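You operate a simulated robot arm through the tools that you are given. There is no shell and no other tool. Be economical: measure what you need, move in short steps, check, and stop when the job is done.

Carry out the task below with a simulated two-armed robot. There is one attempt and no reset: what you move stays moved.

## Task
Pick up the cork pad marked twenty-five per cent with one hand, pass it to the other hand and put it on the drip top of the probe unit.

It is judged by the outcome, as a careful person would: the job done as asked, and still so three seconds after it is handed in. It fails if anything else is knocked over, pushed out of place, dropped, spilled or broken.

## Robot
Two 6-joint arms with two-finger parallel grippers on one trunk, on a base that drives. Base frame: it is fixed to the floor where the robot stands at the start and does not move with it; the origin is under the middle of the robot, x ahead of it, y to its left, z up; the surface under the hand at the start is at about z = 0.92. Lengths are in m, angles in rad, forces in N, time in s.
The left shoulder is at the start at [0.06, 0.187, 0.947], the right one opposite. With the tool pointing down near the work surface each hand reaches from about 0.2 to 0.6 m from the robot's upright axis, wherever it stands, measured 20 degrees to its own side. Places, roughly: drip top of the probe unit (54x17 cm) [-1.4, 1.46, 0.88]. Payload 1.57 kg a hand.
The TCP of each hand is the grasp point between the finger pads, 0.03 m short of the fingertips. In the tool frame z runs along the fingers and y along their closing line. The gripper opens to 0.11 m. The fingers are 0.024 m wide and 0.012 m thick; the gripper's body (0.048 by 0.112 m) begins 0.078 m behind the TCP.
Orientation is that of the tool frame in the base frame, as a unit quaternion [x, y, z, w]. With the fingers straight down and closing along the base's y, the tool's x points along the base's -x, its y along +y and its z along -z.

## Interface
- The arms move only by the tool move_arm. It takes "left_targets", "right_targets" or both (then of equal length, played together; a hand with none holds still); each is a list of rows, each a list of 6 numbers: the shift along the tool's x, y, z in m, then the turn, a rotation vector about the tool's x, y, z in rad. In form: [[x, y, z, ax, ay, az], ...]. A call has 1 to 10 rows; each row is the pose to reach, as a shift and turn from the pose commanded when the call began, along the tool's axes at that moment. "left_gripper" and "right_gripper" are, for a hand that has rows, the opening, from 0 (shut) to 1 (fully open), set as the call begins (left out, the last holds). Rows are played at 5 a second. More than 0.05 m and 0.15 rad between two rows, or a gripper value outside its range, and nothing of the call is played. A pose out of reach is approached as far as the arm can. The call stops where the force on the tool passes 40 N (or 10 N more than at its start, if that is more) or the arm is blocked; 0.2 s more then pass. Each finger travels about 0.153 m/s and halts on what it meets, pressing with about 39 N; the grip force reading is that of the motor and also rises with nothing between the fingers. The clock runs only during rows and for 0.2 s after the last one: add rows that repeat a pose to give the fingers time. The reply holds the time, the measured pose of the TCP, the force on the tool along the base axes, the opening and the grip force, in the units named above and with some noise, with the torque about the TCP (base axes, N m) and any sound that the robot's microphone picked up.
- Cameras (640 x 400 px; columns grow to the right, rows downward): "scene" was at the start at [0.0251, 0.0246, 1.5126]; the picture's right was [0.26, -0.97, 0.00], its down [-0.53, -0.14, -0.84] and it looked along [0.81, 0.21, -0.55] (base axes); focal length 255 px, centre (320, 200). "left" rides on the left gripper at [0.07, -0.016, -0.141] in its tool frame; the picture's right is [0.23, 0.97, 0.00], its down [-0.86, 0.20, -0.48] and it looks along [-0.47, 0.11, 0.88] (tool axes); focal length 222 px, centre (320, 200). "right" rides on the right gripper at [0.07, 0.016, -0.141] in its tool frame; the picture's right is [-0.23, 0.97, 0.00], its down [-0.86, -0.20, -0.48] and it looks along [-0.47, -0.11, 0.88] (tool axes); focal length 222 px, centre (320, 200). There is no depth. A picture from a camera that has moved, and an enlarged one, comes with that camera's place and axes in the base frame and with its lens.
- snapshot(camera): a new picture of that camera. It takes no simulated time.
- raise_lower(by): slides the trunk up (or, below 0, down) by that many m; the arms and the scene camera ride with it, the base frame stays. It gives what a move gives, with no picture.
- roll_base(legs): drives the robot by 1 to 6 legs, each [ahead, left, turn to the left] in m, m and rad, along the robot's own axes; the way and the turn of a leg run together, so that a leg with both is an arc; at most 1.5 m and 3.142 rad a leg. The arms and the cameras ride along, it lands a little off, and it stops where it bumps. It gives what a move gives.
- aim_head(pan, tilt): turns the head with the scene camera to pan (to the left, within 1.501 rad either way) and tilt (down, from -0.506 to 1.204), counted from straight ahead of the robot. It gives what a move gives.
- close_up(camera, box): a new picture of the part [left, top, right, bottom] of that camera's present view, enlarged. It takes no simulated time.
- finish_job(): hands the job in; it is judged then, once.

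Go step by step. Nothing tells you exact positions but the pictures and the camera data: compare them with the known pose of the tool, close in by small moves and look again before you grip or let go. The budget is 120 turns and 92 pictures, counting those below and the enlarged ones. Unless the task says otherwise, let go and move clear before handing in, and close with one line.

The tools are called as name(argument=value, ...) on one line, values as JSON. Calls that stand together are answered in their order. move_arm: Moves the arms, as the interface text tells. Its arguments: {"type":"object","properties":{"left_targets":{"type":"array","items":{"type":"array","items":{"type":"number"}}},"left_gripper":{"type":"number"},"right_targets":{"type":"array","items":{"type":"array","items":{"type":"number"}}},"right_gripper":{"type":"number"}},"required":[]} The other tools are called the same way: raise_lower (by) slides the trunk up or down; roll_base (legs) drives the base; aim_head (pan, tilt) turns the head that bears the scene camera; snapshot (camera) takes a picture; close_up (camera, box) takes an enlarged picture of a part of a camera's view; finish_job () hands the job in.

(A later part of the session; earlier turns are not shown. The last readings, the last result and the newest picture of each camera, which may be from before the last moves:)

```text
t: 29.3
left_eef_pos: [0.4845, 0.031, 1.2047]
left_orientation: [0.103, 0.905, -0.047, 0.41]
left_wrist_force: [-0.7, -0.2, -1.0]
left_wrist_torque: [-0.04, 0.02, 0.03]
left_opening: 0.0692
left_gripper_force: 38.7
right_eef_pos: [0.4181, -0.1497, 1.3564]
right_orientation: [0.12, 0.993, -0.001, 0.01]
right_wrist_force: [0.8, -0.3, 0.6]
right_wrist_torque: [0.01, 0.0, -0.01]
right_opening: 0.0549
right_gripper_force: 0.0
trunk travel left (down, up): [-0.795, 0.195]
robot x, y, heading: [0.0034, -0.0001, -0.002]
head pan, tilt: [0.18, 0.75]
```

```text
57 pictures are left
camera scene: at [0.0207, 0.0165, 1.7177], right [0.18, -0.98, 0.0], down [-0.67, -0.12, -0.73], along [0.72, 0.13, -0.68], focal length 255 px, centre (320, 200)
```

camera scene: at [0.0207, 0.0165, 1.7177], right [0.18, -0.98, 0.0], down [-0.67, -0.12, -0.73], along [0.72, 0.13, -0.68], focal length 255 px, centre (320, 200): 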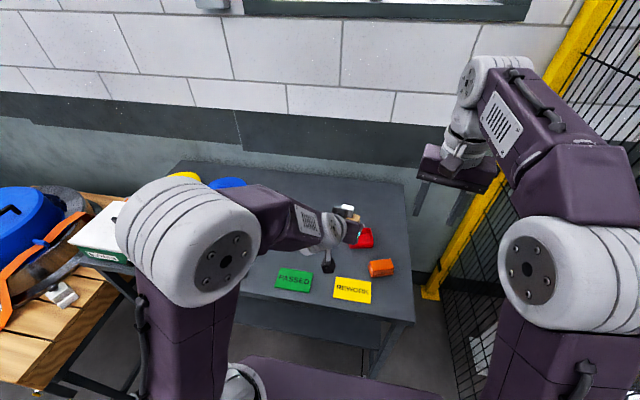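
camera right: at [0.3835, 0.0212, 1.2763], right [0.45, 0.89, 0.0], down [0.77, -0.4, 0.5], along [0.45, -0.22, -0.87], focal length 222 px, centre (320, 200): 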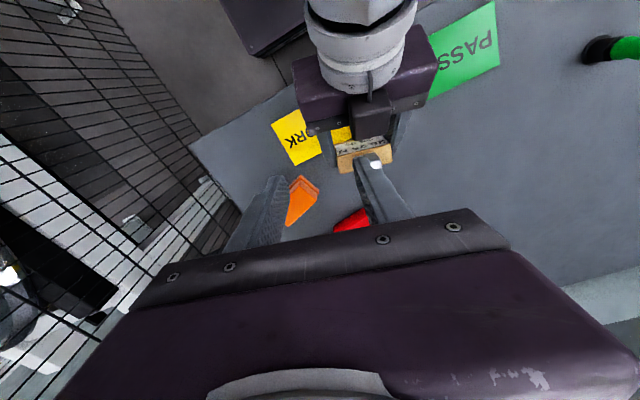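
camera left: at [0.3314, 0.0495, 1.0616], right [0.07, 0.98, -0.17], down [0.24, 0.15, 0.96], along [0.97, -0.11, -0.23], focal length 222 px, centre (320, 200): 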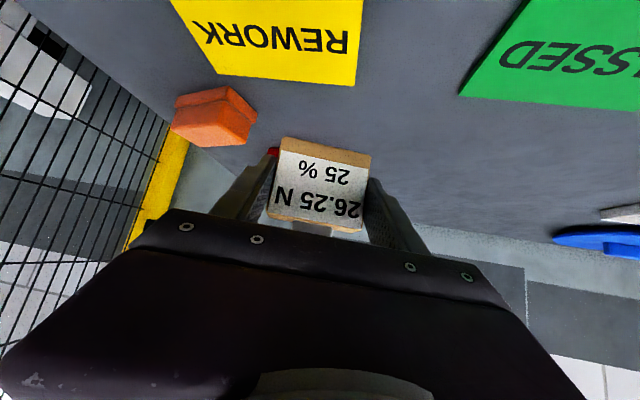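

The shoulders are now 22 cm higher, so the hand-over will sit lower relative to them. I lower the left hand 13 cm and shift it 3 cm to the right.

move_arm(left_targets=[[0.0187, -0.006, 0.0181, 0, 0, 0], [0.0374, -0.012, 0.0363, 0, 0, 0], [0.056, -0.018, 0.0544, 0, 0, 0], [0.0747, -0.024, 0.0726, 0, 0, 0], [0.0934, -0.029, 0.0907, 0, 0, 0], [0.0934, -0.029, 0.0907, 0, 0, 0]])

snapshot(camera="scene")

snapshot(camera="right")

```text
t: 30.7
left_eef_pos: [0.4835, 0.0008, 1.0745]
left_orientation: [0.102, 0.905, -0.046, 0.41]
left_wrist_force: [-0.1, 1.0, -0.7]
left_wrist_torque: [0.0, 0.0, -0.03]
left_opening: 0.0691
left_gripper_force: 38.5
right_eef_pos: [0.4185, -0.1494, 1.3567]
right_orientation: [0.12, 0.993, -0.001, 0.011]
right_wrist_force: [0.3, -0.1, 0.5]
right_wrist_torque: [0.01, 0.02, 0.0]
right_opening: 0.0554
right_gripper_force: 0.0
trunk travel left (down, up): [-0.795, 0.195]
robot x, y, heading: [0.0032, -0.0017, 0.001]
head pan, tilt: [0.18, 0.75]
```

```text
56 pictures are left
camera scene: at [0.0202, 0.0168, 1.7178], right [0.18, -0.98, 0.0], down [-0.67, -0.12, -0.73], along [0.72, 0.13, -0.68], focal length 255 px, centre (320, 200)
```

scene: 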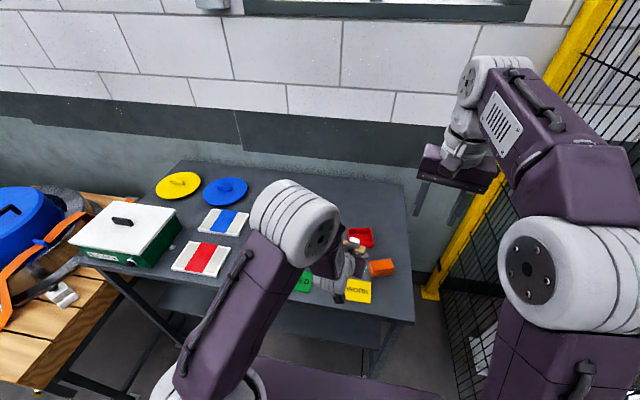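

```text
55 pictures are left
camera right: at [0.3501, -0.1147, 1.4965], right [0.45, 0.89, 0.0], down [0.77, -0.4, 0.5], along [0.45, -0.22, -0.87], focal length 222 px, centre (320, 200)
```

right: 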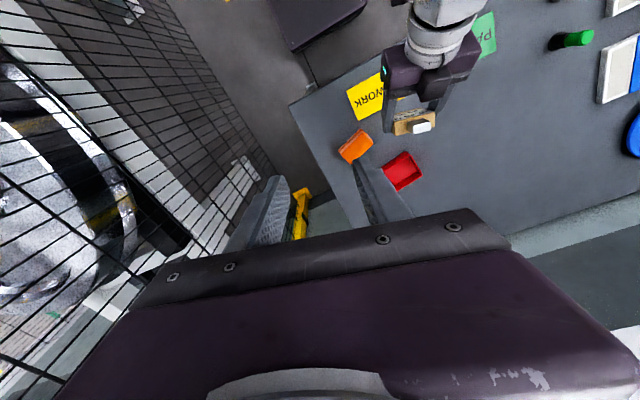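

I zoom on the left gripper to see that protruding box before coming in with the right hand.

close_up(camera="right", box=[360, 30, 488, 150])

close_up(camera="scene", box=[290, 200, 418, 300])

```text
3.33 times, centred on (424, 90) of right
camera zoom: at [0.3501, -0.1147, 1.4965], right [0.45, 0.89, 0.0], down [0.77, -0.4, 0.5], along [0.45, -0.22, -0.87], focal length 740 px, centre (-27, 567)
```

zoom: 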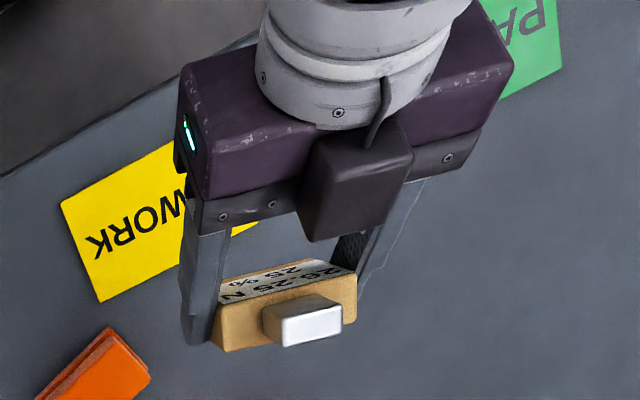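

```text
4.00 times, centred on (354, 250) of scene
camera zoom: at [0.0202, 0.0168, 1.7178], right [0.18, -0.98, 0.0], down [-0.67, -0.12, -0.73], along [0.72, 0.13, -0.68], focal length 1018 px, centre (184, 0)
```

zoom: 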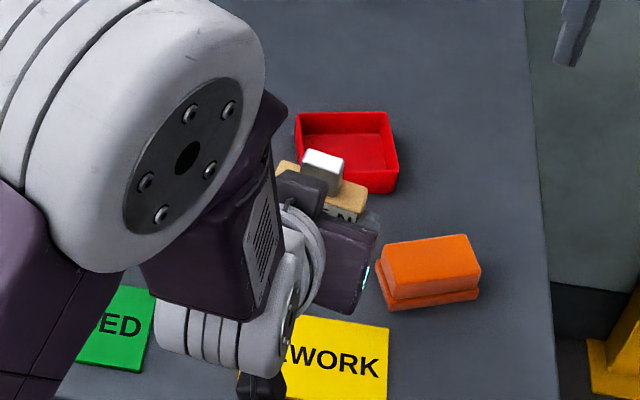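

The box is a sensor module on the upper side of the left gripper, in front of the tab with about 2 cm gap. I bring the right hand down on its own side at x = 0.50 first, then over the tab from the right, staying clear above.

move_arm(right_targets=[[-0.02, 0.005, 0.03, 0, 0.02, 0], [-0.04, 0.01, 0.06, 0, 0.02, 0], [-0.06, 0.015, 0.09, 0, 0.02, 0], [-0.0791, 0.0194, 0.12, 0, 0.02, 0], [-0.0791, 0.0194, 0.137, 0, 0.02, 0], [-0.0791, 0.0194, 0.137, 0, 0.02, 0]])

```text
t: 32.1
left_eef_pos: [0.4835, -0.0005, 1.0752]
left_orientation: [0.104, 0.905, -0.047, 0.41]
left_wrist_force: [0.7, -0.2, -2.0]
left_wrist_torque: [0.0, 0.03, 0.0]
left_opening: 0.0694
left_gripper_force: 38.9
right_eef_pos: [0.501, -0.1507, 1.2209]
right_orientation: [0.12, 0.993, 0.0, 0.001]
right_wrist_force: [0.4, -0.4, 0.4]
right_wrist_torque: [0.01, 0.04, -0.02]
right_opening: 0.0549
right_gripper_force: 0.1
trunk travel left (down, up): [-0.795, 0.195]
robot x, y, heading: [-0.0002, -0.0005, 0.003]
head pan, tilt: [0.18, 0.75]
```

The pose was reached exactly. Now I slide over toward the tab.

move_arm(right_targets=[[0.007, 0.0288, 0, 0, 0, 0], [0.014, 0.0577, 0, 0, 0, 0], [0.0212, 0.0865, 0, 0, 0, 0], [0.0282, 0.1153, 0, 0, 0, 0], [0.0353, 0.1442, 0, 0, 0, 0], [0.0353, 0.1442, 0, 0, 0, 0]])

snapshot(camera="right")

snapshot(camera="scene")

```text
t: 33.5
left_eef_pos: [0.4844, 0.0008, 1.0739]
left_orientation: [0.103, 0.905, -0.047, 0.41]
left_wrist_force: [-0.4, 0.5, -0.4]
left_wrist_torque: [0.03, 0.0, -0.02]
left_opening: 0.0692
left_gripper_force: 38.8
right_eef_pos: [0.5028, -0.0029, 1.2205]
right_orientation: [0.12, 0.993, 0.0, 0.001]
right_wrist_force: [-0.2, -0.2, -0.4]
right_wrist_torque: [0.0, 0.01, -0.04]
right_opening: 0.055
right_gripper_force: 0.0
trunk travel left (down, up): [-0.795, 0.195]
robot x, y, heading: [0.0023, -0.0033, -0.003]
head pan, tilt: [0.18, 0.75]
```

```text
52 pictures are left
camera right: at [0.4378, 0.0324, 1.3624], right [0.45, 0.89, 0.0], down [0.78, -0.4, 0.48], along [0.43, -0.22, -0.88], focal length 222 px, centre (320, 200)
```

right: 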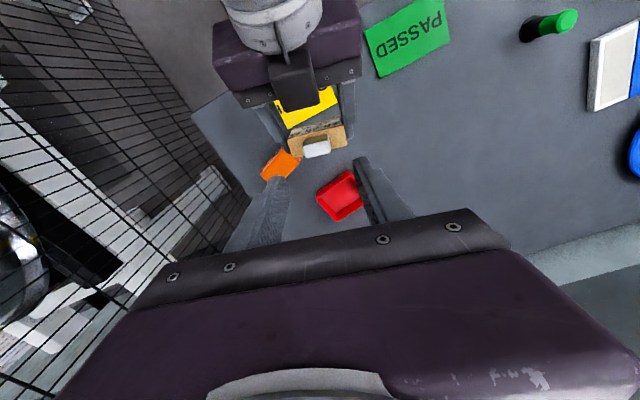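

```text
51 pictures are left
camera scene: at [0.0207, 0.0156, 1.7178], right [0.18, -0.98, 0.0], down [-0.67, -0.12, -0.73], along [0.72, 0.13, -0.68], focal length 255 px, centre (320, 200)
```

scene: 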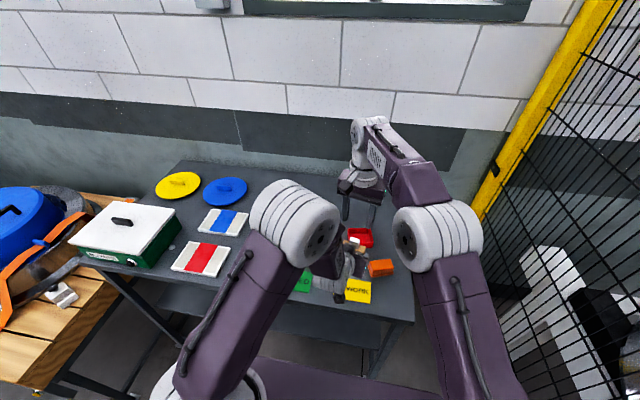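

The tab reads at about (0.495, −0.001), and the hand is nearly above it. I descend partway and look.

move_arm(right_targets=[[0.005, 0.001, 0.02, 0, 0, 0], [0.005, 0.001, 0.04, 0, 0, 0], [0.005, 0.001, 0.055, 0, 0, 0], [0.005, 0.001, 0.055, 0, 0, 0]])

snapshot(camera="right")

close_up(camera="scene", box=[290, 150, 450, 300])

```text
t: 34.5
left_eef_pos: [0.4844, 0.0009, 1.073]
left_orientation: [0.103, 0.905, -0.047, 0.411]
left_wrist_force: [-0.3, -0.4, -0.8]
left_wrist_torque: [-0.01, -0.01, 0.0]
left_opening: 0.0695
left_gripper_force: 39.1
right_eef_pos: [0.4976, 0.0008, 1.1655]
right_orientation: [0.12, 0.993, 0.0, 0.0]
right_wrist_force: [-0.1, 0.1, 0.1]
right_wrist_torque: [0.01, -0.01, -0.02]
right_opening: 0.055
right_gripper_force: 0.1
trunk travel left (down, up): [-0.795, 0.195]
robot x, y, heading: [0.0005, 0.002, -0.002]
head pan, tilt: [0.18, 0.75]
```

```text
50 pictures are left
camera right: at [0.4332, 0.0348, 1.3067], right [0.45, 0.89, 0.0], down [0.78, -0.4, 0.48], along [0.43, -0.22, -0.88], focal length 222 px, centre (320, 200)
```

right: 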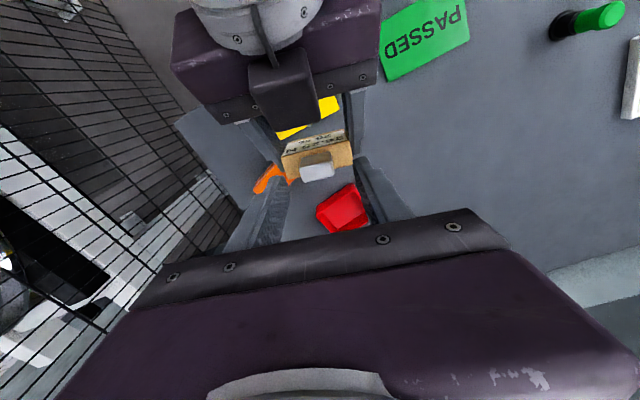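

```text
2.67 times, centred on (370, 225) of scene
camera zoom: at [0.0205, 0.0167, 1.7178], right [0.18, -0.98, 0.0], down [-0.67, -0.12, -0.73], along [0.72, 0.13, -0.68], focal length 679 px, centre (187, 133)
```

zoom: 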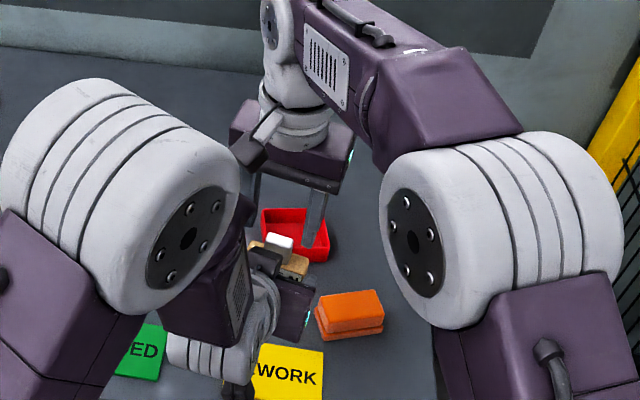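

The tab sits centred between the fingers. I descend the last 37 mm, then close on the tab.

move_arm(right_targets=[[0.001, 0, 0.02, 0, 0, 0], [0.001, 0, 0.036, 0, 0, 0], [0.001, 0, 0.036, 0, 0, 0]])

close_up(camera="right", box=[200, 70, 440, 260])

```text
t: 35.3
left_eef_pos: [0.4834, 0.0016, 1.0736]
left_orientation: [0.103, 0.905, -0.047, 0.41]
left_wrist_force: [0.1, 0.6, -0.8]
left_wrist_torque: [-0.02, -0.01, 0.01]
left_opening: 0.0692
left_gripper_force: 39.2
right_eef_pos: [0.4976, 0.0002, 1.1287]
right_orientation: [0.12, 0.993, 0.0, 0.001]
right_wrist_force: [-0.1, 0.1, 0.4]
right_wrist_torque: [0.02, 0.04, 0.01]
right_opening: 0.0552
right_gripper_force: 0.0
trunk travel left (down, up): [-0.795, 0.195]
robot x, y, heading: [-0.0003, 0.0024, 0.007]
head pan, tilt: [0.18, 0.75]
```

```text
2.11 times, centred on (320, 165) of right
camera zoom: at [0.4319, 0.0349, 1.2712], right [0.45, 0.89, 0.0], down [0.78, -0.4, 0.48], along [0.43, -0.22, -0.88], focal length 468 px, centre (320, 274)
```

zoom: 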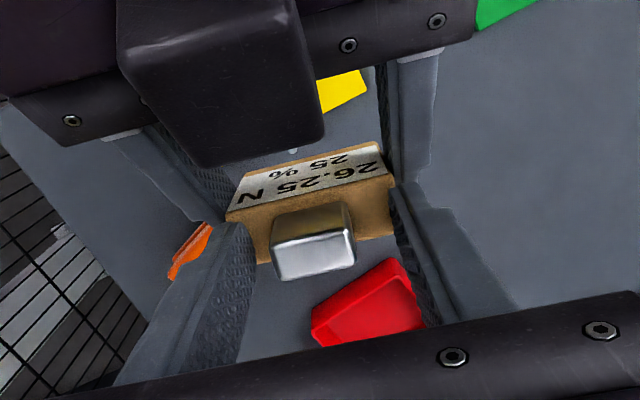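

The tab is centred between the right fingers within a millimetre. I close the right gripper.

move_arm(right_targets=[[0, 0, 0, 0, 0, 0], [0, 0, 0, 0, 0, 0], [0, 0, 0, 0, 0, 0]], right_gripper=0.1)

close_up(camera="right", box=[200, 70, 440, 260])

```text
t: 36.1
left_eef_pos: [0.4845, 0.0007, 1.0728]
left_orientation: [0.102, 0.905, -0.047, 0.409]
left_wrist_force: [6.3, 20.4, -1.0]
left_wrist_torque: [-0.74, 0.19, -0.01]
left_opening: 0.0693
left_gripper_force: 39.0
right_eef_pos: [0.4963, -0.0011, 1.1297]
right_orientation: [0.12, 0.993, -0.001, 0.001]
right_wrist_force: [-5.6, -21.9, -0.4]
right_wrist_torque: [-0.44, 0.15, 0.28]
right_opening: 0.029
right_gripper_force: 38.8
trunk travel left (down, up): [-0.795, 0.195]
robot x, y, heading: [0.0006, -0.0014, 0.0]
head pan, tilt: [0.18, 0.75]
```

```text
2.11 times, centred on (320, 165) of right
camera zoom: at [0.4321, 0.0341, 1.271], right [0.45, 0.89, 0.0], down [0.78, -0.4, 0.48], along [0.43, -0.22, -0.88], focal length 468 px, centre (320, 274)
```

zoom: 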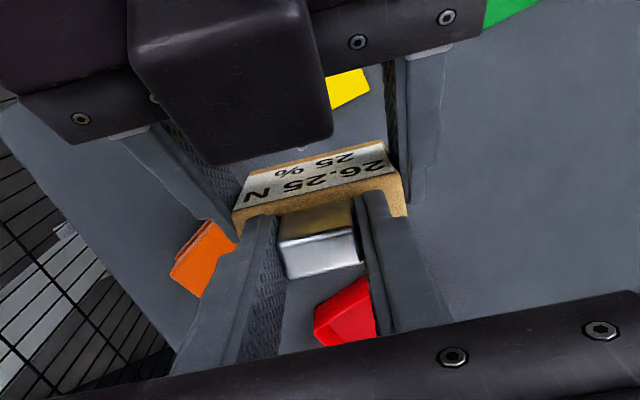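

The right hand holds the tab firmly (29 mm). Now the left hand opens.

move_arm(left_targets=[[0, 0, 0, 0, 0, 0], [0, 0, 0, 0, 0, 0], [0, 0, 0, 0, 0, 0]], left_gripper=1.0)

snapshot(camera="left")

close_up(camera="right", box=[200, 70, 440, 260])

```text
t: 36.9
left_eef_pos: [0.4829, 0.0003, 1.0746]
left_orientation: [0.104, 0.905, -0.047, 0.41]
left_wrist_force: [-0.2, 0.3, -0.7]
left_wrist_torque: [0.01, 0.01, 0.02]
left_opening: 0.1101
left_gripper_force: 0.0
right_eef_pos: [0.497, 0.0004, 1.1309]
right_orientation: [0.121, 0.993, -0.001, 0.002]
right_wrist_force: [-0.8, 0.3, 0.0]
right_wrist_torque: [0.02, 0.01, 0.0]
right_opening: 0.029
right_gripper_force: 38.9
trunk travel left (down, up): [-0.795, 0.195]
robot x, y, heading: [-0.003, 0.0006, 0.007]
head pan, tilt: [0.18, 0.75]
```

```text
46 pictures are left
camera left: at [0.3317, 0.0196, 1.1157], right [0.07, 0.98, -0.17], down [0.24, 0.15, 0.96], along [0.97, -0.11, -0.23], focal length 222 px, centre (320, 200)
```

left: 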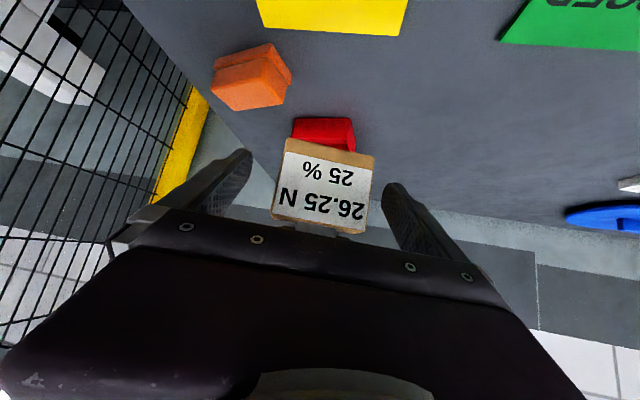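

```text
2.11 times, centred on (320, 165) of right
camera zoom: at [0.4321, 0.0351, 1.2714], right [0.45, 0.89, 0.0], down [0.78, -0.4, 0.48], along [0.43, -0.22, -0.88], focal length 468 px, centre (320, 274)
```

zoom: 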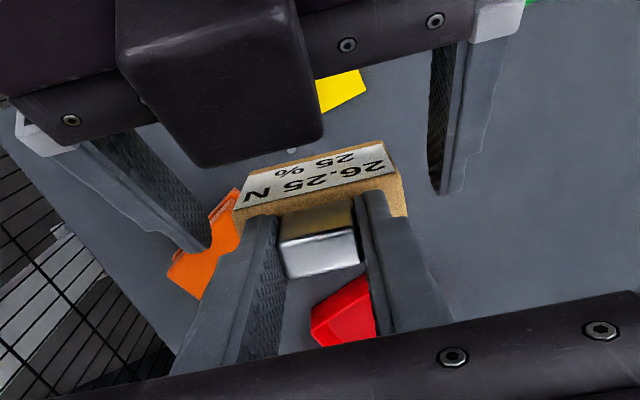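

The right hand holds the pad alone. I back the left hand straight away from it.

move_arm(left_targets=[[0.0132, 0, -0.015, 0, 0, 0], [0.0263, 0, -0.03, 0, 0, 0], [0.0395, 0, -0.045, 0, 0, 0], [0.0526, 0, -0.06, 0, 0, 0]])

snapshot(camera="scene")

```text
t: 37.9
left_eef_pos: [0.4116, 0.0142, 1.0734]
left_orientation: [0.104, 0.905, -0.048, 0.41]
left_wrist_force: [-0.2, 0.1, 0.7]
left_wrist_torque: [0.02, -0.01, 0.02]
left_opening: 0.11
left_gripper_force: 0.0
left hand out of reach, approached as far as the arm can: row 4
right_eef_pos: [0.4959, 0.0007, 1.1302]
right_orientation: [0.12, 0.993, 0.0, 0.001]
right_wrist_force: [0.4, -1.1, 0.6]
right_wrist_torque: [0.0, -0.02, 0.03]
right_opening: 0.0296
right_gripper_force: 38.8
trunk travel left (down, up): [-0.795, 0.195]
robot x, y, heading: [-0.0034, -0.0008, -0.002]
head pan, tilt: [0.18, 0.75]
```

```text
44 pictures are left
camera scene: at [0.0201, 0.0163, 1.7178], right [0.18, -0.98, 0.0], down [-0.67, -0.12, -0.73], along [0.72, 0.13, -0.68], focal length 255 px, centre (320, 200)
```

scene: 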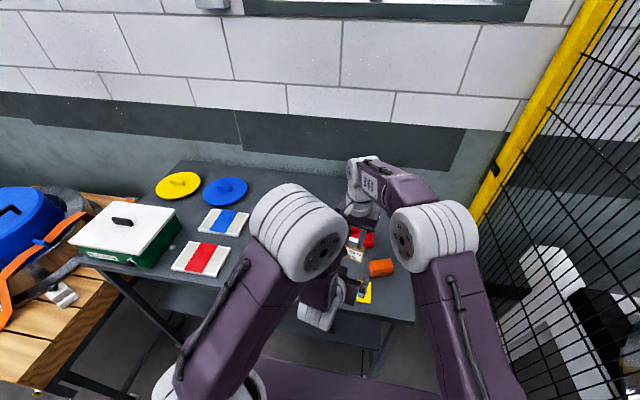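

Both hands are clear of each other. I carry the pad to the right side, and after that bring the left hand out to its own side for driving.

move_arm(right_targets=[[-0.0071, -0.0291, -0.007, 0, 0, 0], [-0.0143, -0.0583, -0.014, 0, 0, 0], [-0.0214, -0.0874, -0.021, 0, 0, 0], [-0.0285, -0.1165, -0.028, 0, 0, 0], [-0.0357, -0.1457, -0.035, 0, 0, 0], [-0.02, -0.165, -0.04, 0, 0, 0], [0.004, -0.176, -0.04, 0, 0, 0]])

move_arm(left_targets=[[0, 0.04, -0.01, 0, 0.12, 0], [0, 0.08, -0.02, 0, 0.24, 0], [0, 0.12, -0.03, 0, 0.36, 0], [0, 0.16, -0.04, 0, 0.48, 0], [0, 0.2, -0.04, 0, 0.6, 0], [0, 0.24, -0.04, 0, 0.72, 0], [0, 0.24, -0.04, 0, 0.84, 0]])

snapshot(camera="scene")

snapshot(camera="right")

```text
t: 39.5
left_eef_pos: [0.4103, 0.0153, 1.0746]
left_orientation: [0.103, 0.905, -0.046, 0.41]
left_wrist_force: [-0.7, 0.3, -0.6]
left_wrist_torque: [0.01, -0.02, 0.02]
left_opening: 0.1103
left_gripper_force: 0.2
right_eef_pos: [0.4498, -0.1695, 1.1713]
right_orientation: [0.12, 0.993, 0.0, 0.001]
right_wrist_force: [-0.3, -0.5, -0.6]
right_wrist_torque: [0.03, -0.03, -0.02]
right_opening: 0.029
right_gripper_force: 38.7
trunk travel left (down, up): [-0.795, 0.195]
robot x, y, heading: [0.0001, 0.0008, -0.001]
head pan, tilt: [0.18, 0.75]
```

```text
t: 41.1
left_eef_pos: [0.4185, 0.2509, 1.081]
left_orientation: [0.115, 0.988, -0.027, 0.096]
left_wrist_force: [-0.5, -0.2, -0.3]
left_wrist_torque: [0.05, -0.03, 0.02]
left_opening: 0.11
left_gripper_force: 0.0
left hand out of reach, approached as far as the arm can: row 4, 5, 6, 7
right_eef_pos: [0.4512, -0.1713, 1.1703]
right_orientation: [0.12, 0.993, 0.001, 0.001]
right_wrist_force: [-0.7, -0.1, -1.3]
right_wrist_torque: [0.0, -0.02, 0.03]
right_opening: 0.0289
right_gripper_force: 38.9
trunk travel left (down, up): [-0.795, 0.195]
robot x, y, heading: [-0.0012, -0.0021, -0.006]
head pan, tilt: [0.18, 0.75]
```

```text
43 pictures are left
camera scene: at [0.0186, 0.0144, 1.7178], right [0.18, -0.98, 0.0], down [-0.67, -0.12, -0.73], along [0.72, 0.13, -0.68], focal length 255 px, centre (320, 200)
```

scene: 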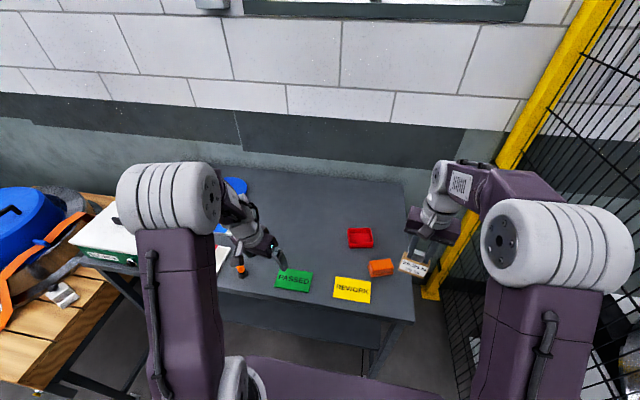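

```text
42 pictures are left
camera right: at [0.3856, -0.1373, 1.3118], right [0.45, 0.89, 0.0], down [0.78, -0.4, 0.48], along [0.43, -0.22, -0.88], focal length 222 px, centre (320, 200)
```

right: 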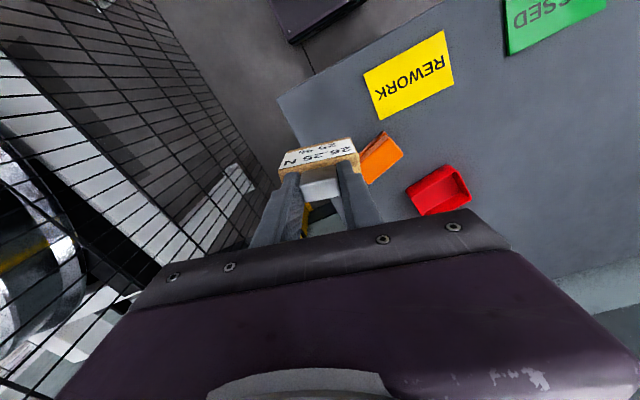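

The pad is held by the right hand and the table is undisturbed. Now I back off the table and turn left toward the green unit, then look.

roll_base(legs=[[-0.5, 0, 0], [0, 0, 1.57]])

aim_head(pan=0.65, tilt=0.5)

snapshot(camera="scene")

```text
t: 47.9
left_eef_pos: [-0.7559, 0.4165, 1.0799]
left_orientation: [-0.623, 0.775, 0.049, 0.087]
left_wrist_force: [-0.5, 0.2, -0.2]
left_wrist_torque: [0.0, 0.0, -0.02]
left_opening: 0.1103
left_gripper_force: 0.0
right_eef_pos: [-0.3346, 0.4544, 1.1696]
right_orientation: [-0.623, 0.782, 0.001, 0.0]
right_wrist_force: [0.5, 0.2, -1.1]
right_wrist_torque: [-0.01, 0.02, 0.02]
right_opening: 0.029
right_gripper_force: 38.8
trunk travel left (down, up): [-0.795, 0.195]
robot x, y, heading: [-0.498, 0.0035, 1.582]
head pan, tilt: [0.18, 0.75]
```

```text
t: 48.8
left_eef_pos: [-0.7558, 0.4157, 1.0798]
left_orientation: [-0.624, 0.775, 0.049, 0.087]
left_wrist_force: [0.0, -0.4, 0.0]
left_wrist_torque: [-0.01, 0.0, -0.04]
left_opening: 0.1099
left_gripper_force: 0.1
right_eef_pos: [-0.3351, 0.454, 1.1701]
right_orientation: [-0.622, 0.783, 0.001, 0.001]
right_wrist_force: [0.6, 0.0, -0.9]
right_wrist_torque: [-0.02, 0.02, -0.01]
right_opening: 0.0288
right_gripper_force: 38.3
trunk travel left (down, up): [-0.795, 0.195]
robot x, y, heading: [-0.4991, 0.0011, 1.583]
head pan, tilt: [0.649, 0.499]
```

```text
41 pictures are left
camera scene: at [-0.5551, 0.0133, 1.7397], right [0.79, 0.61, 0.0], down [0.29, -0.38, -0.88], along [-0.54, 0.69, -0.48], focal length 255 px, centre (320, 200)
```

scene: 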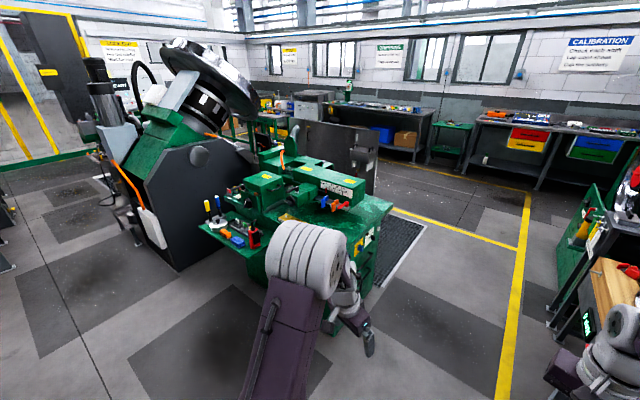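

close_up(camera="scene", box=[190, 130, 430, 280])

```text
2.67 times, centred on (310, 205) of scene
camera zoom: at [-0.5551, 0.0133, 1.7397], right [0.79, 0.61, 0.0], down [0.29, -0.38, -0.88], along [-0.54, 0.69, -0.48], focal length 679 px, centre (347, 187)
```

zoom: 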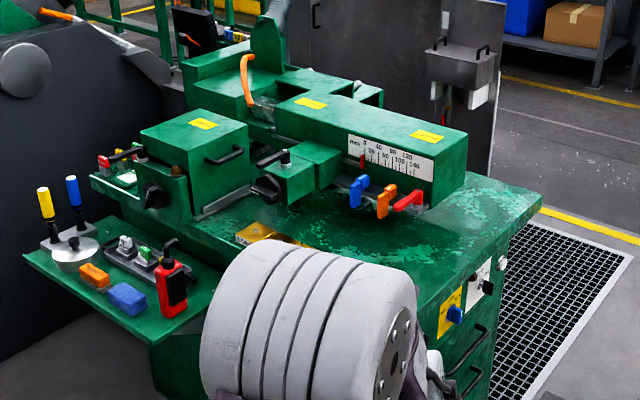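

The probe unit is the green machine; the given place sits near its back-right area, at about cabinet-top height, but the beam blocks my view. I drive up the aisle beside it, turn to face it and look again.

roll_base(legs=[[1.4, 0, 0]])

aim_head(pan=1.4, tilt=0.6)

snapshot(camera="scene")

```text
t: 55.8
left_eef_pos: [-0.7747, 1.8069, 1.0789]
left_orientation: [-0.624, 0.775, 0.05, 0.087]
left_wrist_force: [-0.6, 0.1, -0.9]
left_wrist_torque: [-0.03, 0.0, -0.02]
left_opening: 0.1102
left_gripper_force: 0.0
right_eef_pos: [-0.3536, 1.844, 1.1695]
right_orientation: [-0.623, 0.782, 0.0, 0.001]
right_wrist_force: [0.0, -1.1, -0.3]
right_wrist_torque: [-0.01, 0.01, 0.0]
right_opening: 0.029
right_gripper_force: 38.5
trunk travel left (down, up): [-0.795, 0.195]
robot x, y, heading: [-0.521, 1.3878, 1.585]
head pan, tilt: [0.649, 0.499]
```

```text
t: 56.9
left_eef_pos: [-0.7748, 1.8075, 1.0787]
left_orientation: [-0.624, 0.775, 0.05, 0.087]
left_wrist_force: [0.5, -0.5, -0.2]
left_wrist_torque: [-0.02, -0.04, -0.02]
left_opening: 0.1103
left_gripper_force: 0.2
right_eef_pos: [-0.3542, 1.8442, 1.1701]
right_orientation: [-0.622, 0.783, 0.0, 0.001]
right_wrist_force: [-0.4, 0.2, -0.3]
right_wrist_torque: [-0.02, 0.0, 0.01]
right_opening: 0.029
right_gripper_force: 38.8
trunk travel left (down, up): [-0.795, 0.195]
robot x, y, heading: [-0.5202, 1.3925, 1.582]
head pan, tilt: [1.4, 0.6]
```

```text
39 pictures are left
camera scene: at [-0.6053, 1.3461, 1.7307], right [0.16, 0.99, 0.0], down [0.56, -0.09, -0.83], along [-0.81, 0.13, -0.56], focal length 255 px, centre (320, 200)
```

scene: 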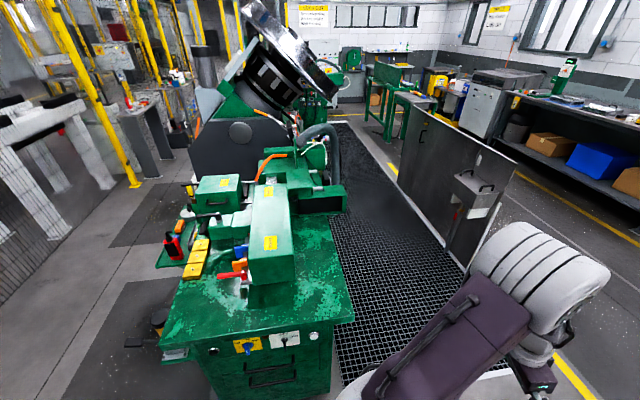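

The given place projects onto the wet green strip of the top just beyond the beam (right of it in this view). I zoom in there.

close_up(camera="scene", box=[150, 160, 390, 345])

```text
2.16 times, centred on (270, 252) of scene
camera zoom: at [-0.6053, 1.3461, 1.7307], right [0.16, 0.99, 0.0], down [0.56, -0.09, -0.83], along [-0.81, 0.13, -0.56], focal length 550 px, centre (428, 86)
```

zoom: 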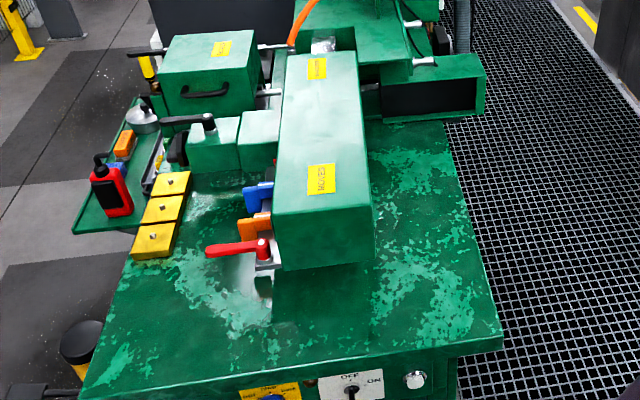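

The strip beyond the beam is clear; I'll set the pad at about (−1.25, 1.455). I turn the robot left to face the unit.

roll_base(legs=[[0, 0, 1.56]])

aim_head(pan=-0.1, tilt=0.75)

snapshot(camera="scene")

```text
t: 61.0
left_eef_pos: [-0.9394, 1.1453, 1.0798]
left_orientation: [0.988, -0.121, -0.096, -0.028]
left_wrist_force: [-0.2, 0.0, -0.4]
left_wrist_torque: [0.0, -0.01, -0.01]
left_opening: 0.1103
left_gripper_force: 0.0
right_eef_pos: [-0.9671, 1.5656, 1.1705]
right_orientation: [0.992, -0.127, -0.002, -0.001]
right_wrist_force: [0.0, -0.3, -0.8]
right_wrist_torque: [-0.03, -0.01, -0.01]
right_opening: 0.0294
right_gripper_force: 38.5
trunk travel left (down, up): [-0.795, 0.195]
robot x, y, heading: [-0.5195, 1.3906, 3.129]
head pan, tilt: [1.4, 0.6]
```

```text
t: 62.6
left_eef_pos: [-0.9412, 1.1447, 1.0785]
left_orientation: [0.988, -0.121, -0.096, -0.027]
left_wrist_force: [0.4, 0.0, 0.4]
left_wrist_torque: [-0.06, -0.05, 0.03]
left_opening: 0.1099
left_gripper_force: 0.0
right_eef_pos: [-0.9666, 1.5664, 1.1705]
right_orientation: [0.992, -0.127, -0.001, 0.0]
right_wrist_force: [0.9, 0.2, -1.0]
right_wrist_torque: [-0.01, -0.01, 0.01]
right_opening: 0.029
right_gripper_force: 38.8
trunk travel left (down, up): [-0.795, 0.195]
robot x, y, heading: [-0.5196, 1.3891, 3.13]
head pan, tilt: [-0.099, 0.75]
```

```text
37 pictures are left
camera scene: at [-0.5415, 1.4004, 1.7178], right [0.11, 0.99, 0.0], down [0.68, -0.08, -0.73], along [-0.73, 0.08, -0.68], focal length 255 px, centre (320, 200)
```

scene: 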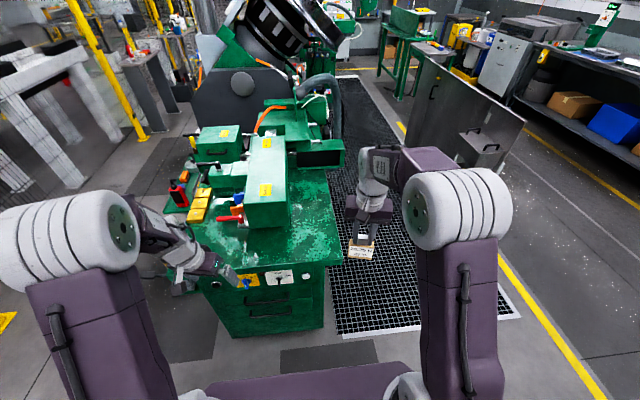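

The robot faces the unit with the pad held at the right, clear of it. I drive 0.18 m ahead and 0.08 m to the left.

roll_base(legs=[[0.18, 0.08, 0]])

snapshot(camera="scene")

snapshot(camera="right")

```text
t: 64.2
left_eef_pos: [-1.1202, 1.0676, 1.0808]
left_orientation: [0.988, -0.121, -0.097, -0.027]
left_wrist_force: [-0.5, 0.3, 0.0]
left_wrist_torque: [-0.02, 0.01, -0.01]
left_opening: 0.11
left_gripper_force: 0.2
right_eef_pos: [-1.1462, 1.4891, 1.172]
right_orientation: [0.992, -0.126, -0.002, 0.0]
right_wrist_force: [0.3, -0.4, -0.6]
right_wrist_torque: [0.0, 0.01, 0.01]
right_opening: 0.0292
right_gripper_force: 38.5
trunk travel left (down, up): [-0.795, 0.195]
robot x, y, heading: [-0.698, 1.3157, 3.125]
head pan, tilt: [-0.099, 0.75]
```

```text
36 pictures are left
camera scene: at [-0.7194, 1.3242, 1.7178], right [0.11, 0.99, 0.0], down [0.68, -0.08, -0.73], along [-0.73, 0.08, -0.68], focal length 255 px, centre (320, 200)
```

scene: 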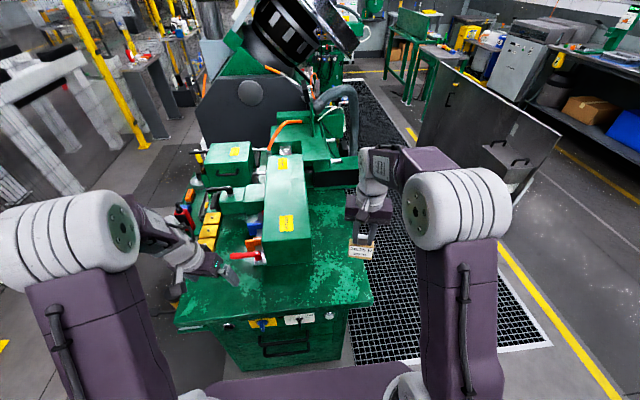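

```text
35 pictures are left
camera right: at [-1.0833, 1.4576, 1.3122], right [-0.46, -0.89, 0.0], down [-0.78, 0.41, 0.48], along [-0.43, 0.22, -0.88], focal length 222 px, centre (320, 200)
```

right: 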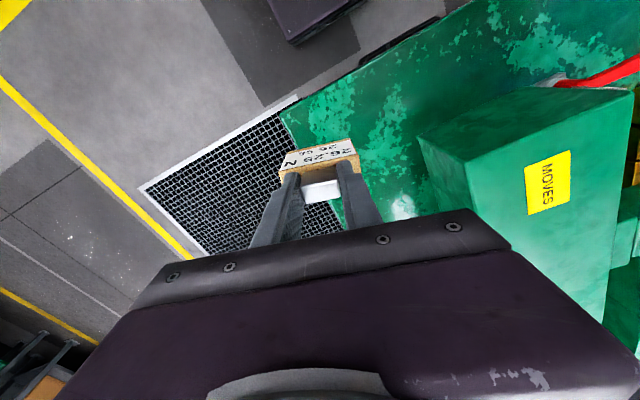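

I need the beam's side and the strip's edges precisely, so I zoom both cameras.

close_up(camera="scene", box=[220, 170, 400, 320])

close_up(camera="right", box=[260, 60, 580, 260])

```text
2.67 times, centred on (310, 245) of scene
camera zoom: at [-0.7194, 1.3242, 1.7178], right [0.11, 0.99, 0.0], down [0.68, -0.08, -0.73], along [-0.73, 0.08, -0.68], focal length 679 px, centre (347, 80)
```

zoom: 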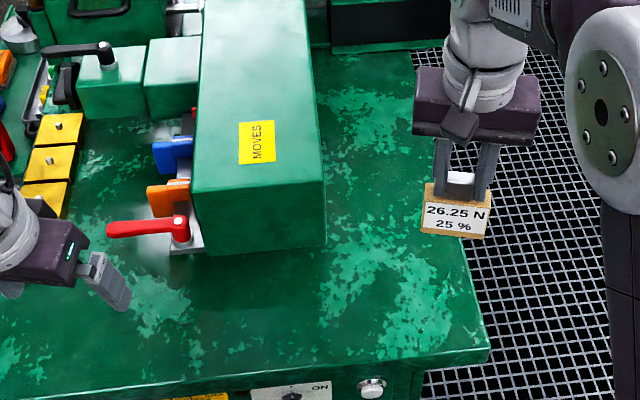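

```text
2.00 times, centred on (420, 160) of right
camera zoom: at [-1.0833, 1.4576, 1.3122], right [-0.46, -0.89, 0.0], down [-0.78, 0.41, 0.48], along [-0.43, 0.22, -0.88], focal length 444 px, centre (120, 280)
```

zoom: 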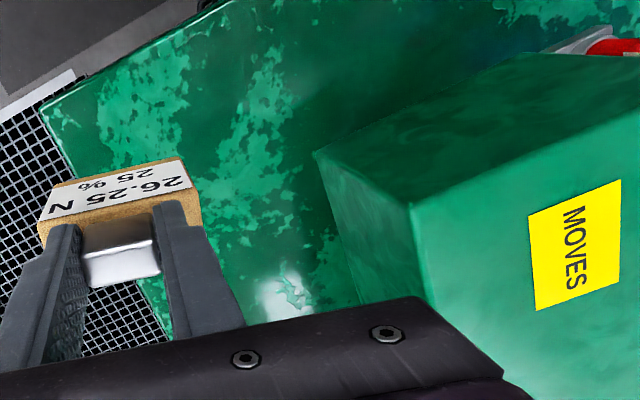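

The beam's near top corner is at (−1.23, 1.351, 1.076), and its underside is at z ≈ 0.95. The strip is clear for y = 1.36–1.54. I move over (−1.24, 1.455) and lower partway.

move_arm(right_targets=[[-0.0275, 0.0188, 0, 0, 0, 0], [-0.055, 0.0376, 0, 0, 0, 0], [-0.0823, 0.0564, 0, 0, 0, 0], [-0.0823, 0.0564, 0.03, 0, 0, 0], [-0.0823, 0.0564, 0.06, 0, 0, 0], [-0.0823, 0.0564, 0.09, 0, 0, 0], [-0.0823, 0.0564, 0.115, 0, 0, 0], [-0.0823, 0.0564, 0.115, 0, 0, 0]])

close_up(camera="scene", box=[220, 170, 400, 320])

snapshot(camera="right")

```text
t: 66.0
left_eef_pos: [-1.1217, 1.0672, 1.079]
left_orientation: [0.988, -0.12, -0.096, -0.028]
left_wrist_force: [0.3, -0.7, -0.7]
left_wrist_torque: [0.01, 0.02, -0.01]
left_opening: 0.11
left_gripper_force: 0.0
right_eef_pos: [-1.2422, 1.4533, 1.055]
right_orientation: [0.992, -0.126, -0.001, 0.0]
right_wrist_force: [0.3, 0.5, -0.5]
right_wrist_torque: [0.02, -0.01, 0.02]
right_opening: 0.0292
right_gripper_force: 38.9
trunk travel left (down, up): [-0.795, 0.195]
robot x, y, heading: [-0.6987, 1.3106, 3.13]
head pan, tilt: [-0.099, 0.75]
```

```text
2.67 times, centred on (310, 245) of scene
camera zoom: at [-0.7224, 1.3227, 1.7178], right [0.11, 0.99, 0.0], down [0.68, -0.08, -0.73], along [-0.73, 0.08, -0.68], focal length 679 px, centre (347, 80)
```

zoom: 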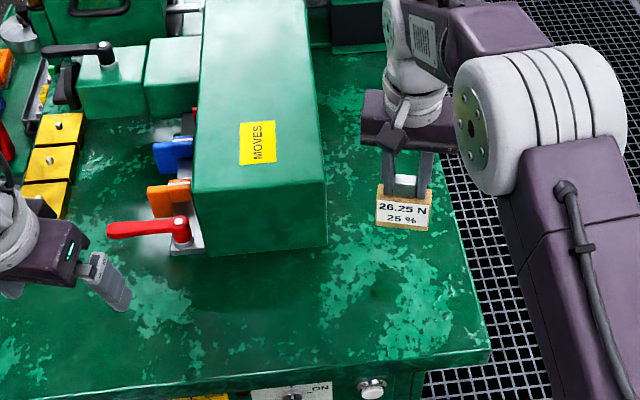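

```text
31 pictures are left
camera right: at [-1.1799, 1.422, 1.1961], right [-0.46, -0.89, 0.0], down [-0.78, 0.41, 0.48], along [-0.43, 0.22, -0.88], focal length 222 px, centre (320, 200)
```

right: 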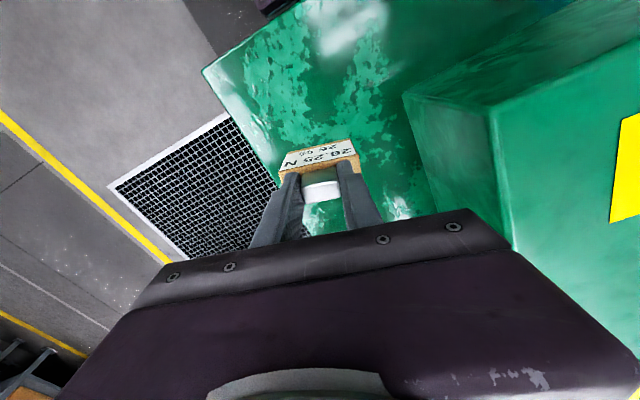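

All clear around the hand; the pad base is about 8 cm above the top. I lower 6 cm.

move_arm(right_targets=[[0, 0, 0.02, 0, 0, 0], [0, 0, 0.04, 0, 0, 0], [0, 0, 0.06, 0, 0, 0], [0, 0, 0.06, 0, 0, 0]])

close_up(camera="scene", box=[300, 190, 396, 250])

snapshot(camera="right")

```text
t: 67.0
left_eef_pos: [-1.1217, 1.0667, 1.0795]
left_orientation: [0.988, -0.12, -0.096, -0.028]
left_wrist_force: [-0.7, -0.4, 0.7]
left_wrist_torque: [0.02, -0.02, 0.01]
left_opening: 0.1102
left_gripper_force: 0.0
right_eef_pos: [-1.243, 1.4522, 0.995]
right_orientation: [0.992, -0.126, -0.001, 0.001]
right_wrist_force: [-0.4, -0.6, -1.2]
right_wrist_torque: [0.01, 0.02, -0.01]
right_opening: 0.0291
right_gripper_force: 38.5
trunk travel left (down, up): [-0.795, 0.195]
robot x, y, heading: [-0.6983, 1.312, 3.13]
head pan, tilt: [-0.099, 0.75]
```

```text
6.67 times, centred on (348, 220) of scene
camera zoom: at [-0.7227, 1.3227, 1.7178], right [0.11, 0.99, 0.0], down [0.68, -0.08, -0.73], along [-0.73, 0.08, -0.68], focal length 1697 px, centre (133, 67)
```

zoom: 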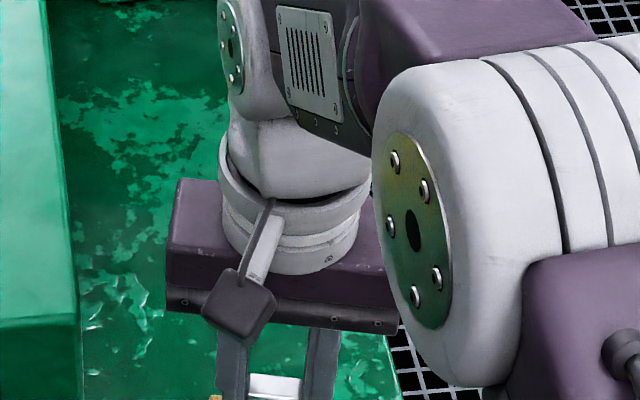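

```text
29 pictures are left
camera right: at [-1.18, 1.4221, 1.1366], right [-0.46, -0.89, 0.0], down [-0.78, 0.41, 0.48], along [-0.43, 0.22, -0.88], focal length 222 px, centre (320, 200)
```

right: 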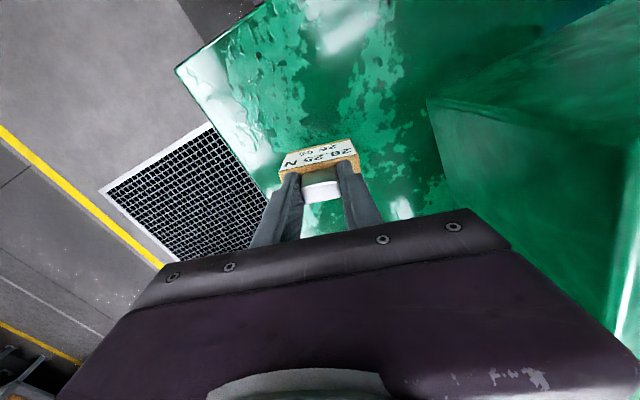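

The pad base should be about 2 cm above the top. I lower in small steps while watching the force.

move_arm(right_targets=[[0, 0, 0.006, 0, 0, 0], [0, 0, 0.012, 0, 0, 0], [0, 0, 0.012, 0, 0, 0]])

close_up(camera="scene", box=[310, 225, 406, 285])

```text
t: 67.8
left_eef_pos: [-1.1223, 1.0658, 1.0801]
left_orientation: [0.988, -0.12, -0.096, -0.028]
left_wrist_force: [-0.1, 0.4, 0.0]
left_wrist_torque: [0.01, 0.03, -0.04]
left_opening: 0.1099
left_gripper_force: 0.1
right_eef_pos: [-1.2442, 1.4552, 0.9836]
right_orientation: [0.992, -0.126, -0.001, -0.001]
right_wrist_force: [0.6, -0.4, -1.1]
right_wrist_torque: [-0.01, 0.01, 0.02]
right_opening: 0.0293
right_gripper_force: 38.6
trunk travel left (down, up): [-0.795, 0.195]
robot x, y, heading: [-0.701, 1.315, 3.126]
head pan, tilt: [-0.099, 0.75]
```

```text
6.67 times, centred on (358, 255) of scene
camera zoom: at [-0.7227, 1.3226, 1.7178], right [0.11, 0.99, 0.0], down [0.68, -0.08, -0.73], along [-0.73, 0.08, -0.68], focal length 1697 px, centre (67, -167)
```

zoom: 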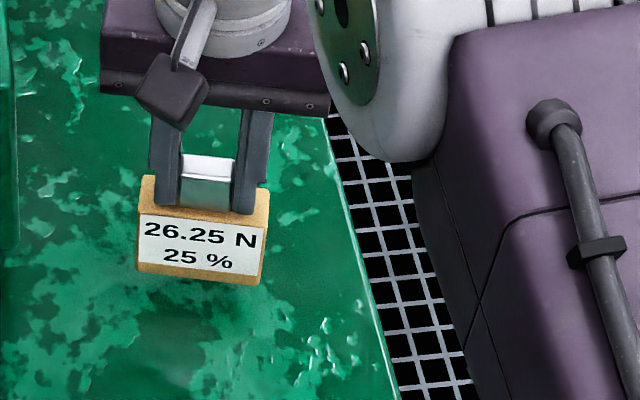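

No contact yet; I keep stepping down gently.

move_arm(right_targets=[[0, 0, 0.003, 0, 0, 0], [0, 0, 0.006, 0, 0, 0], [0, 0, 0.006, 0, 0, 0]])

move_arm(right_targets=[[0, 0, 0.0015, 0, 0, 0], [0, 0, 0.003, 0, 0, 0]])

close_up(camera="scene", box=[310, 225, 406, 285])

```text
t: 68.6
left_eef_pos: [-1.1229, 1.0673, 1.0792]
left_orientation: [0.988, -0.12, -0.096, -0.028]
left_wrist_force: [-0.4, 1.7, 0.2]
left_wrist_torque: [-0.05, 0.0, -0.01]
left_opening: 0.11
left_gripper_force: 0.1
right_eef_pos: [-1.2429, 1.4551, 0.978]
right_orientation: [0.992, -0.126, -0.001, 0.0]
right_wrist_force: [-0.6, 0.0, -1.4]
right_wrist_torque: [0.0, -0.01, 0.02]
right_opening: 0.0292
right_gripper_force: 38.8
trunk travel left (down, up): [-0.795, 0.195]
robot x, y, heading: [-0.698, 1.3127, 3.13]
head pan, tilt: [-0.099, 0.75]
```

```text
t: 69.2
left_eef_pos: [-1.1222, 1.0679, 1.0792]
left_orientation: [0.988, -0.121, -0.096, -0.028]
left_wrist_force: [-0.2, 0.6, -0.1]
left_wrist_torque: [0.03, -0.03, -0.02]
left_opening: 0.11
left_gripper_force: 0.1
right_eef_pos: [-1.2433, 1.4549, 0.9748]
right_orientation: [0.992, -0.126, -0.001, 0.0]
right_wrist_force: [0.6, -0.2, -1.4]
right_wrist_torque: [0.0, 0.0, 0.0]
right_opening: 0.0291
right_gripper_force: 38.6
trunk travel left (down, up): [-0.795, 0.195]
robot x, y, heading: [-0.6994, 1.3141, 3.128]
head pan, tilt: [-0.099, 0.75]
```

```text
6.67 times, centred on (358, 255) of scene
camera zoom: at [-0.7229, 1.3227, 1.7178], right [0.11, 0.99, 0.0], down [0.68, -0.08, -0.73], along [-0.73, 0.08, -0.68], focal length 1697 px, centre (67, -167)
```

zoom: 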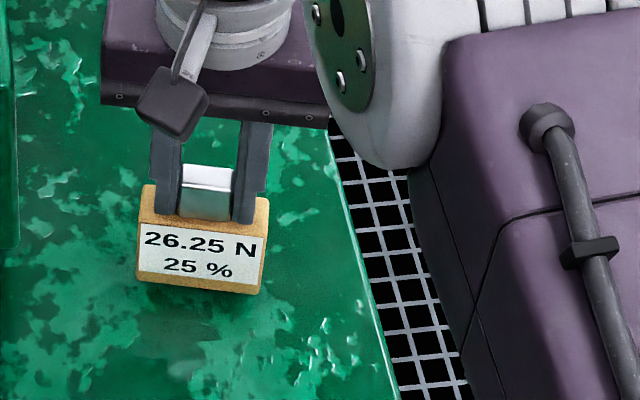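

Still no contact load; I continue down in 2 mm steps.

move_arm(right_targets=[[0, 0, 0.002, 0, 0, 0], [0, 0, 0.003, 0, 0, 0]])

move_arm(right_targets=[[0, 0, 0.001, 0, 0, 0], [0, 0, 0.002, 0, 0, 0]])

```text
t: 69.8
left_eef_pos: [-1.1217, 1.0675, 1.0801]
left_orientation: [0.988, -0.121, -0.095, -0.027]
left_wrist_force: [0.1, -0.5, 0.2]
left_wrist_torque: [-0.01, 0.04, -0.04]
left_opening: 0.11
left_gripper_force: 0.1
right_eef_pos: [-1.2432, 1.4551, 0.9715]
right_orientation: [0.992, -0.127, 0.0, 0.0]
right_wrist_force: [0.7, 0.0, -0.5]
right_wrist_torque: [-0.01, 0.03, 0.0]
right_opening: 0.0292
right_gripper_force: 39.0
trunk travel left (down, up): [-0.795, 0.195]
robot x, y, heading: [-0.6999, 1.313, 3.13]
head pan, tilt: [-0.099, 0.75]
```

```text
t: 70.4
left_eef_pos: [-1.122, 1.0665, 1.0793]
left_orientation: [0.988, -0.12, -0.095, -0.027]
left_wrist_force: [0.2, -0.3, 0.2]
left_wrist_torque: [-0.01, -0.02, -0.01]
left_opening: 0.1102
left_gripper_force: 0.0
right_eef_pos: [-1.2432, 1.4538, 0.9699]
right_orientation: [0.992, -0.126, -0.001, 0.0]
right_wrist_force: [0.2, 0.1, -0.4]
right_wrist_torque: [-0.02, 0.0, 0.03]
right_opening: 0.0292
right_gripper_force: 38.9
trunk travel left (down, up): [-0.795, 0.195]
robot x, y, heading: [-0.6966, 1.3136, 3.131]
head pan, tilt: [-0.099, 0.75]
```

move_arm(right_targets=[[0, 0, 0.001, 0, 0, 0], [0, 0, 0.002, 0, 0, 0]])

close_up(camera="scene", box=[310, 225, 406, 285])

```text
t: 71.0
left_eef_pos: [-1.1221, 1.0668, 1.0789]
left_orientation: [0.988, -0.12, -0.096, -0.028]
left_wrist_force: [0.1, -0.4, 0.2]
left_wrist_torque: [0.0, 0.02, -0.01]
left_opening: 0.1102
left_gripper_force: 0.0
right_eef_pos: [-1.2424, 1.4544, 0.9674]
right_orientation: [0.992, -0.126, -0.001, 0.0]
right_wrist_force: [-0.4, 0.4, -1.3]
right_wrist_torque: [0.02, 0.02, 0.0]
right_opening: 0.0292
right_gripper_force: 38.5
trunk travel left (down, up): [-0.795, 0.195]
robot x, y, heading: [-0.7024, 1.3093, 3.128]
head pan, tilt: [-0.099, 0.75]
```

```text
6.67 times, centred on (358, 255) of scene
camera zoom: at [-0.7229, 1.3227, 1.7178], right [0.11, 0.99, 0.0], down [0.68, -0.08, -0.73], along [-0.73, 0.08, -0.68], focal length 1697 px, centre (67, -167)
```

zoom: 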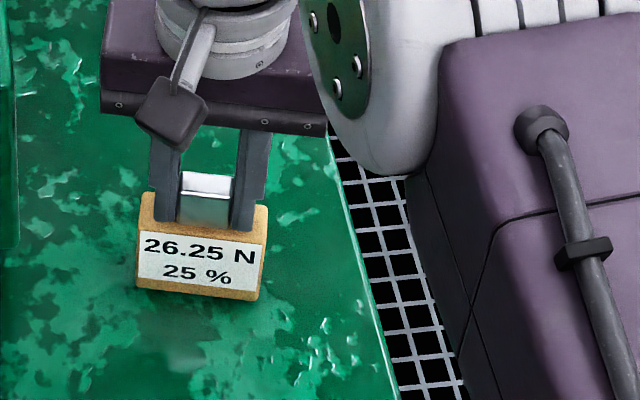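

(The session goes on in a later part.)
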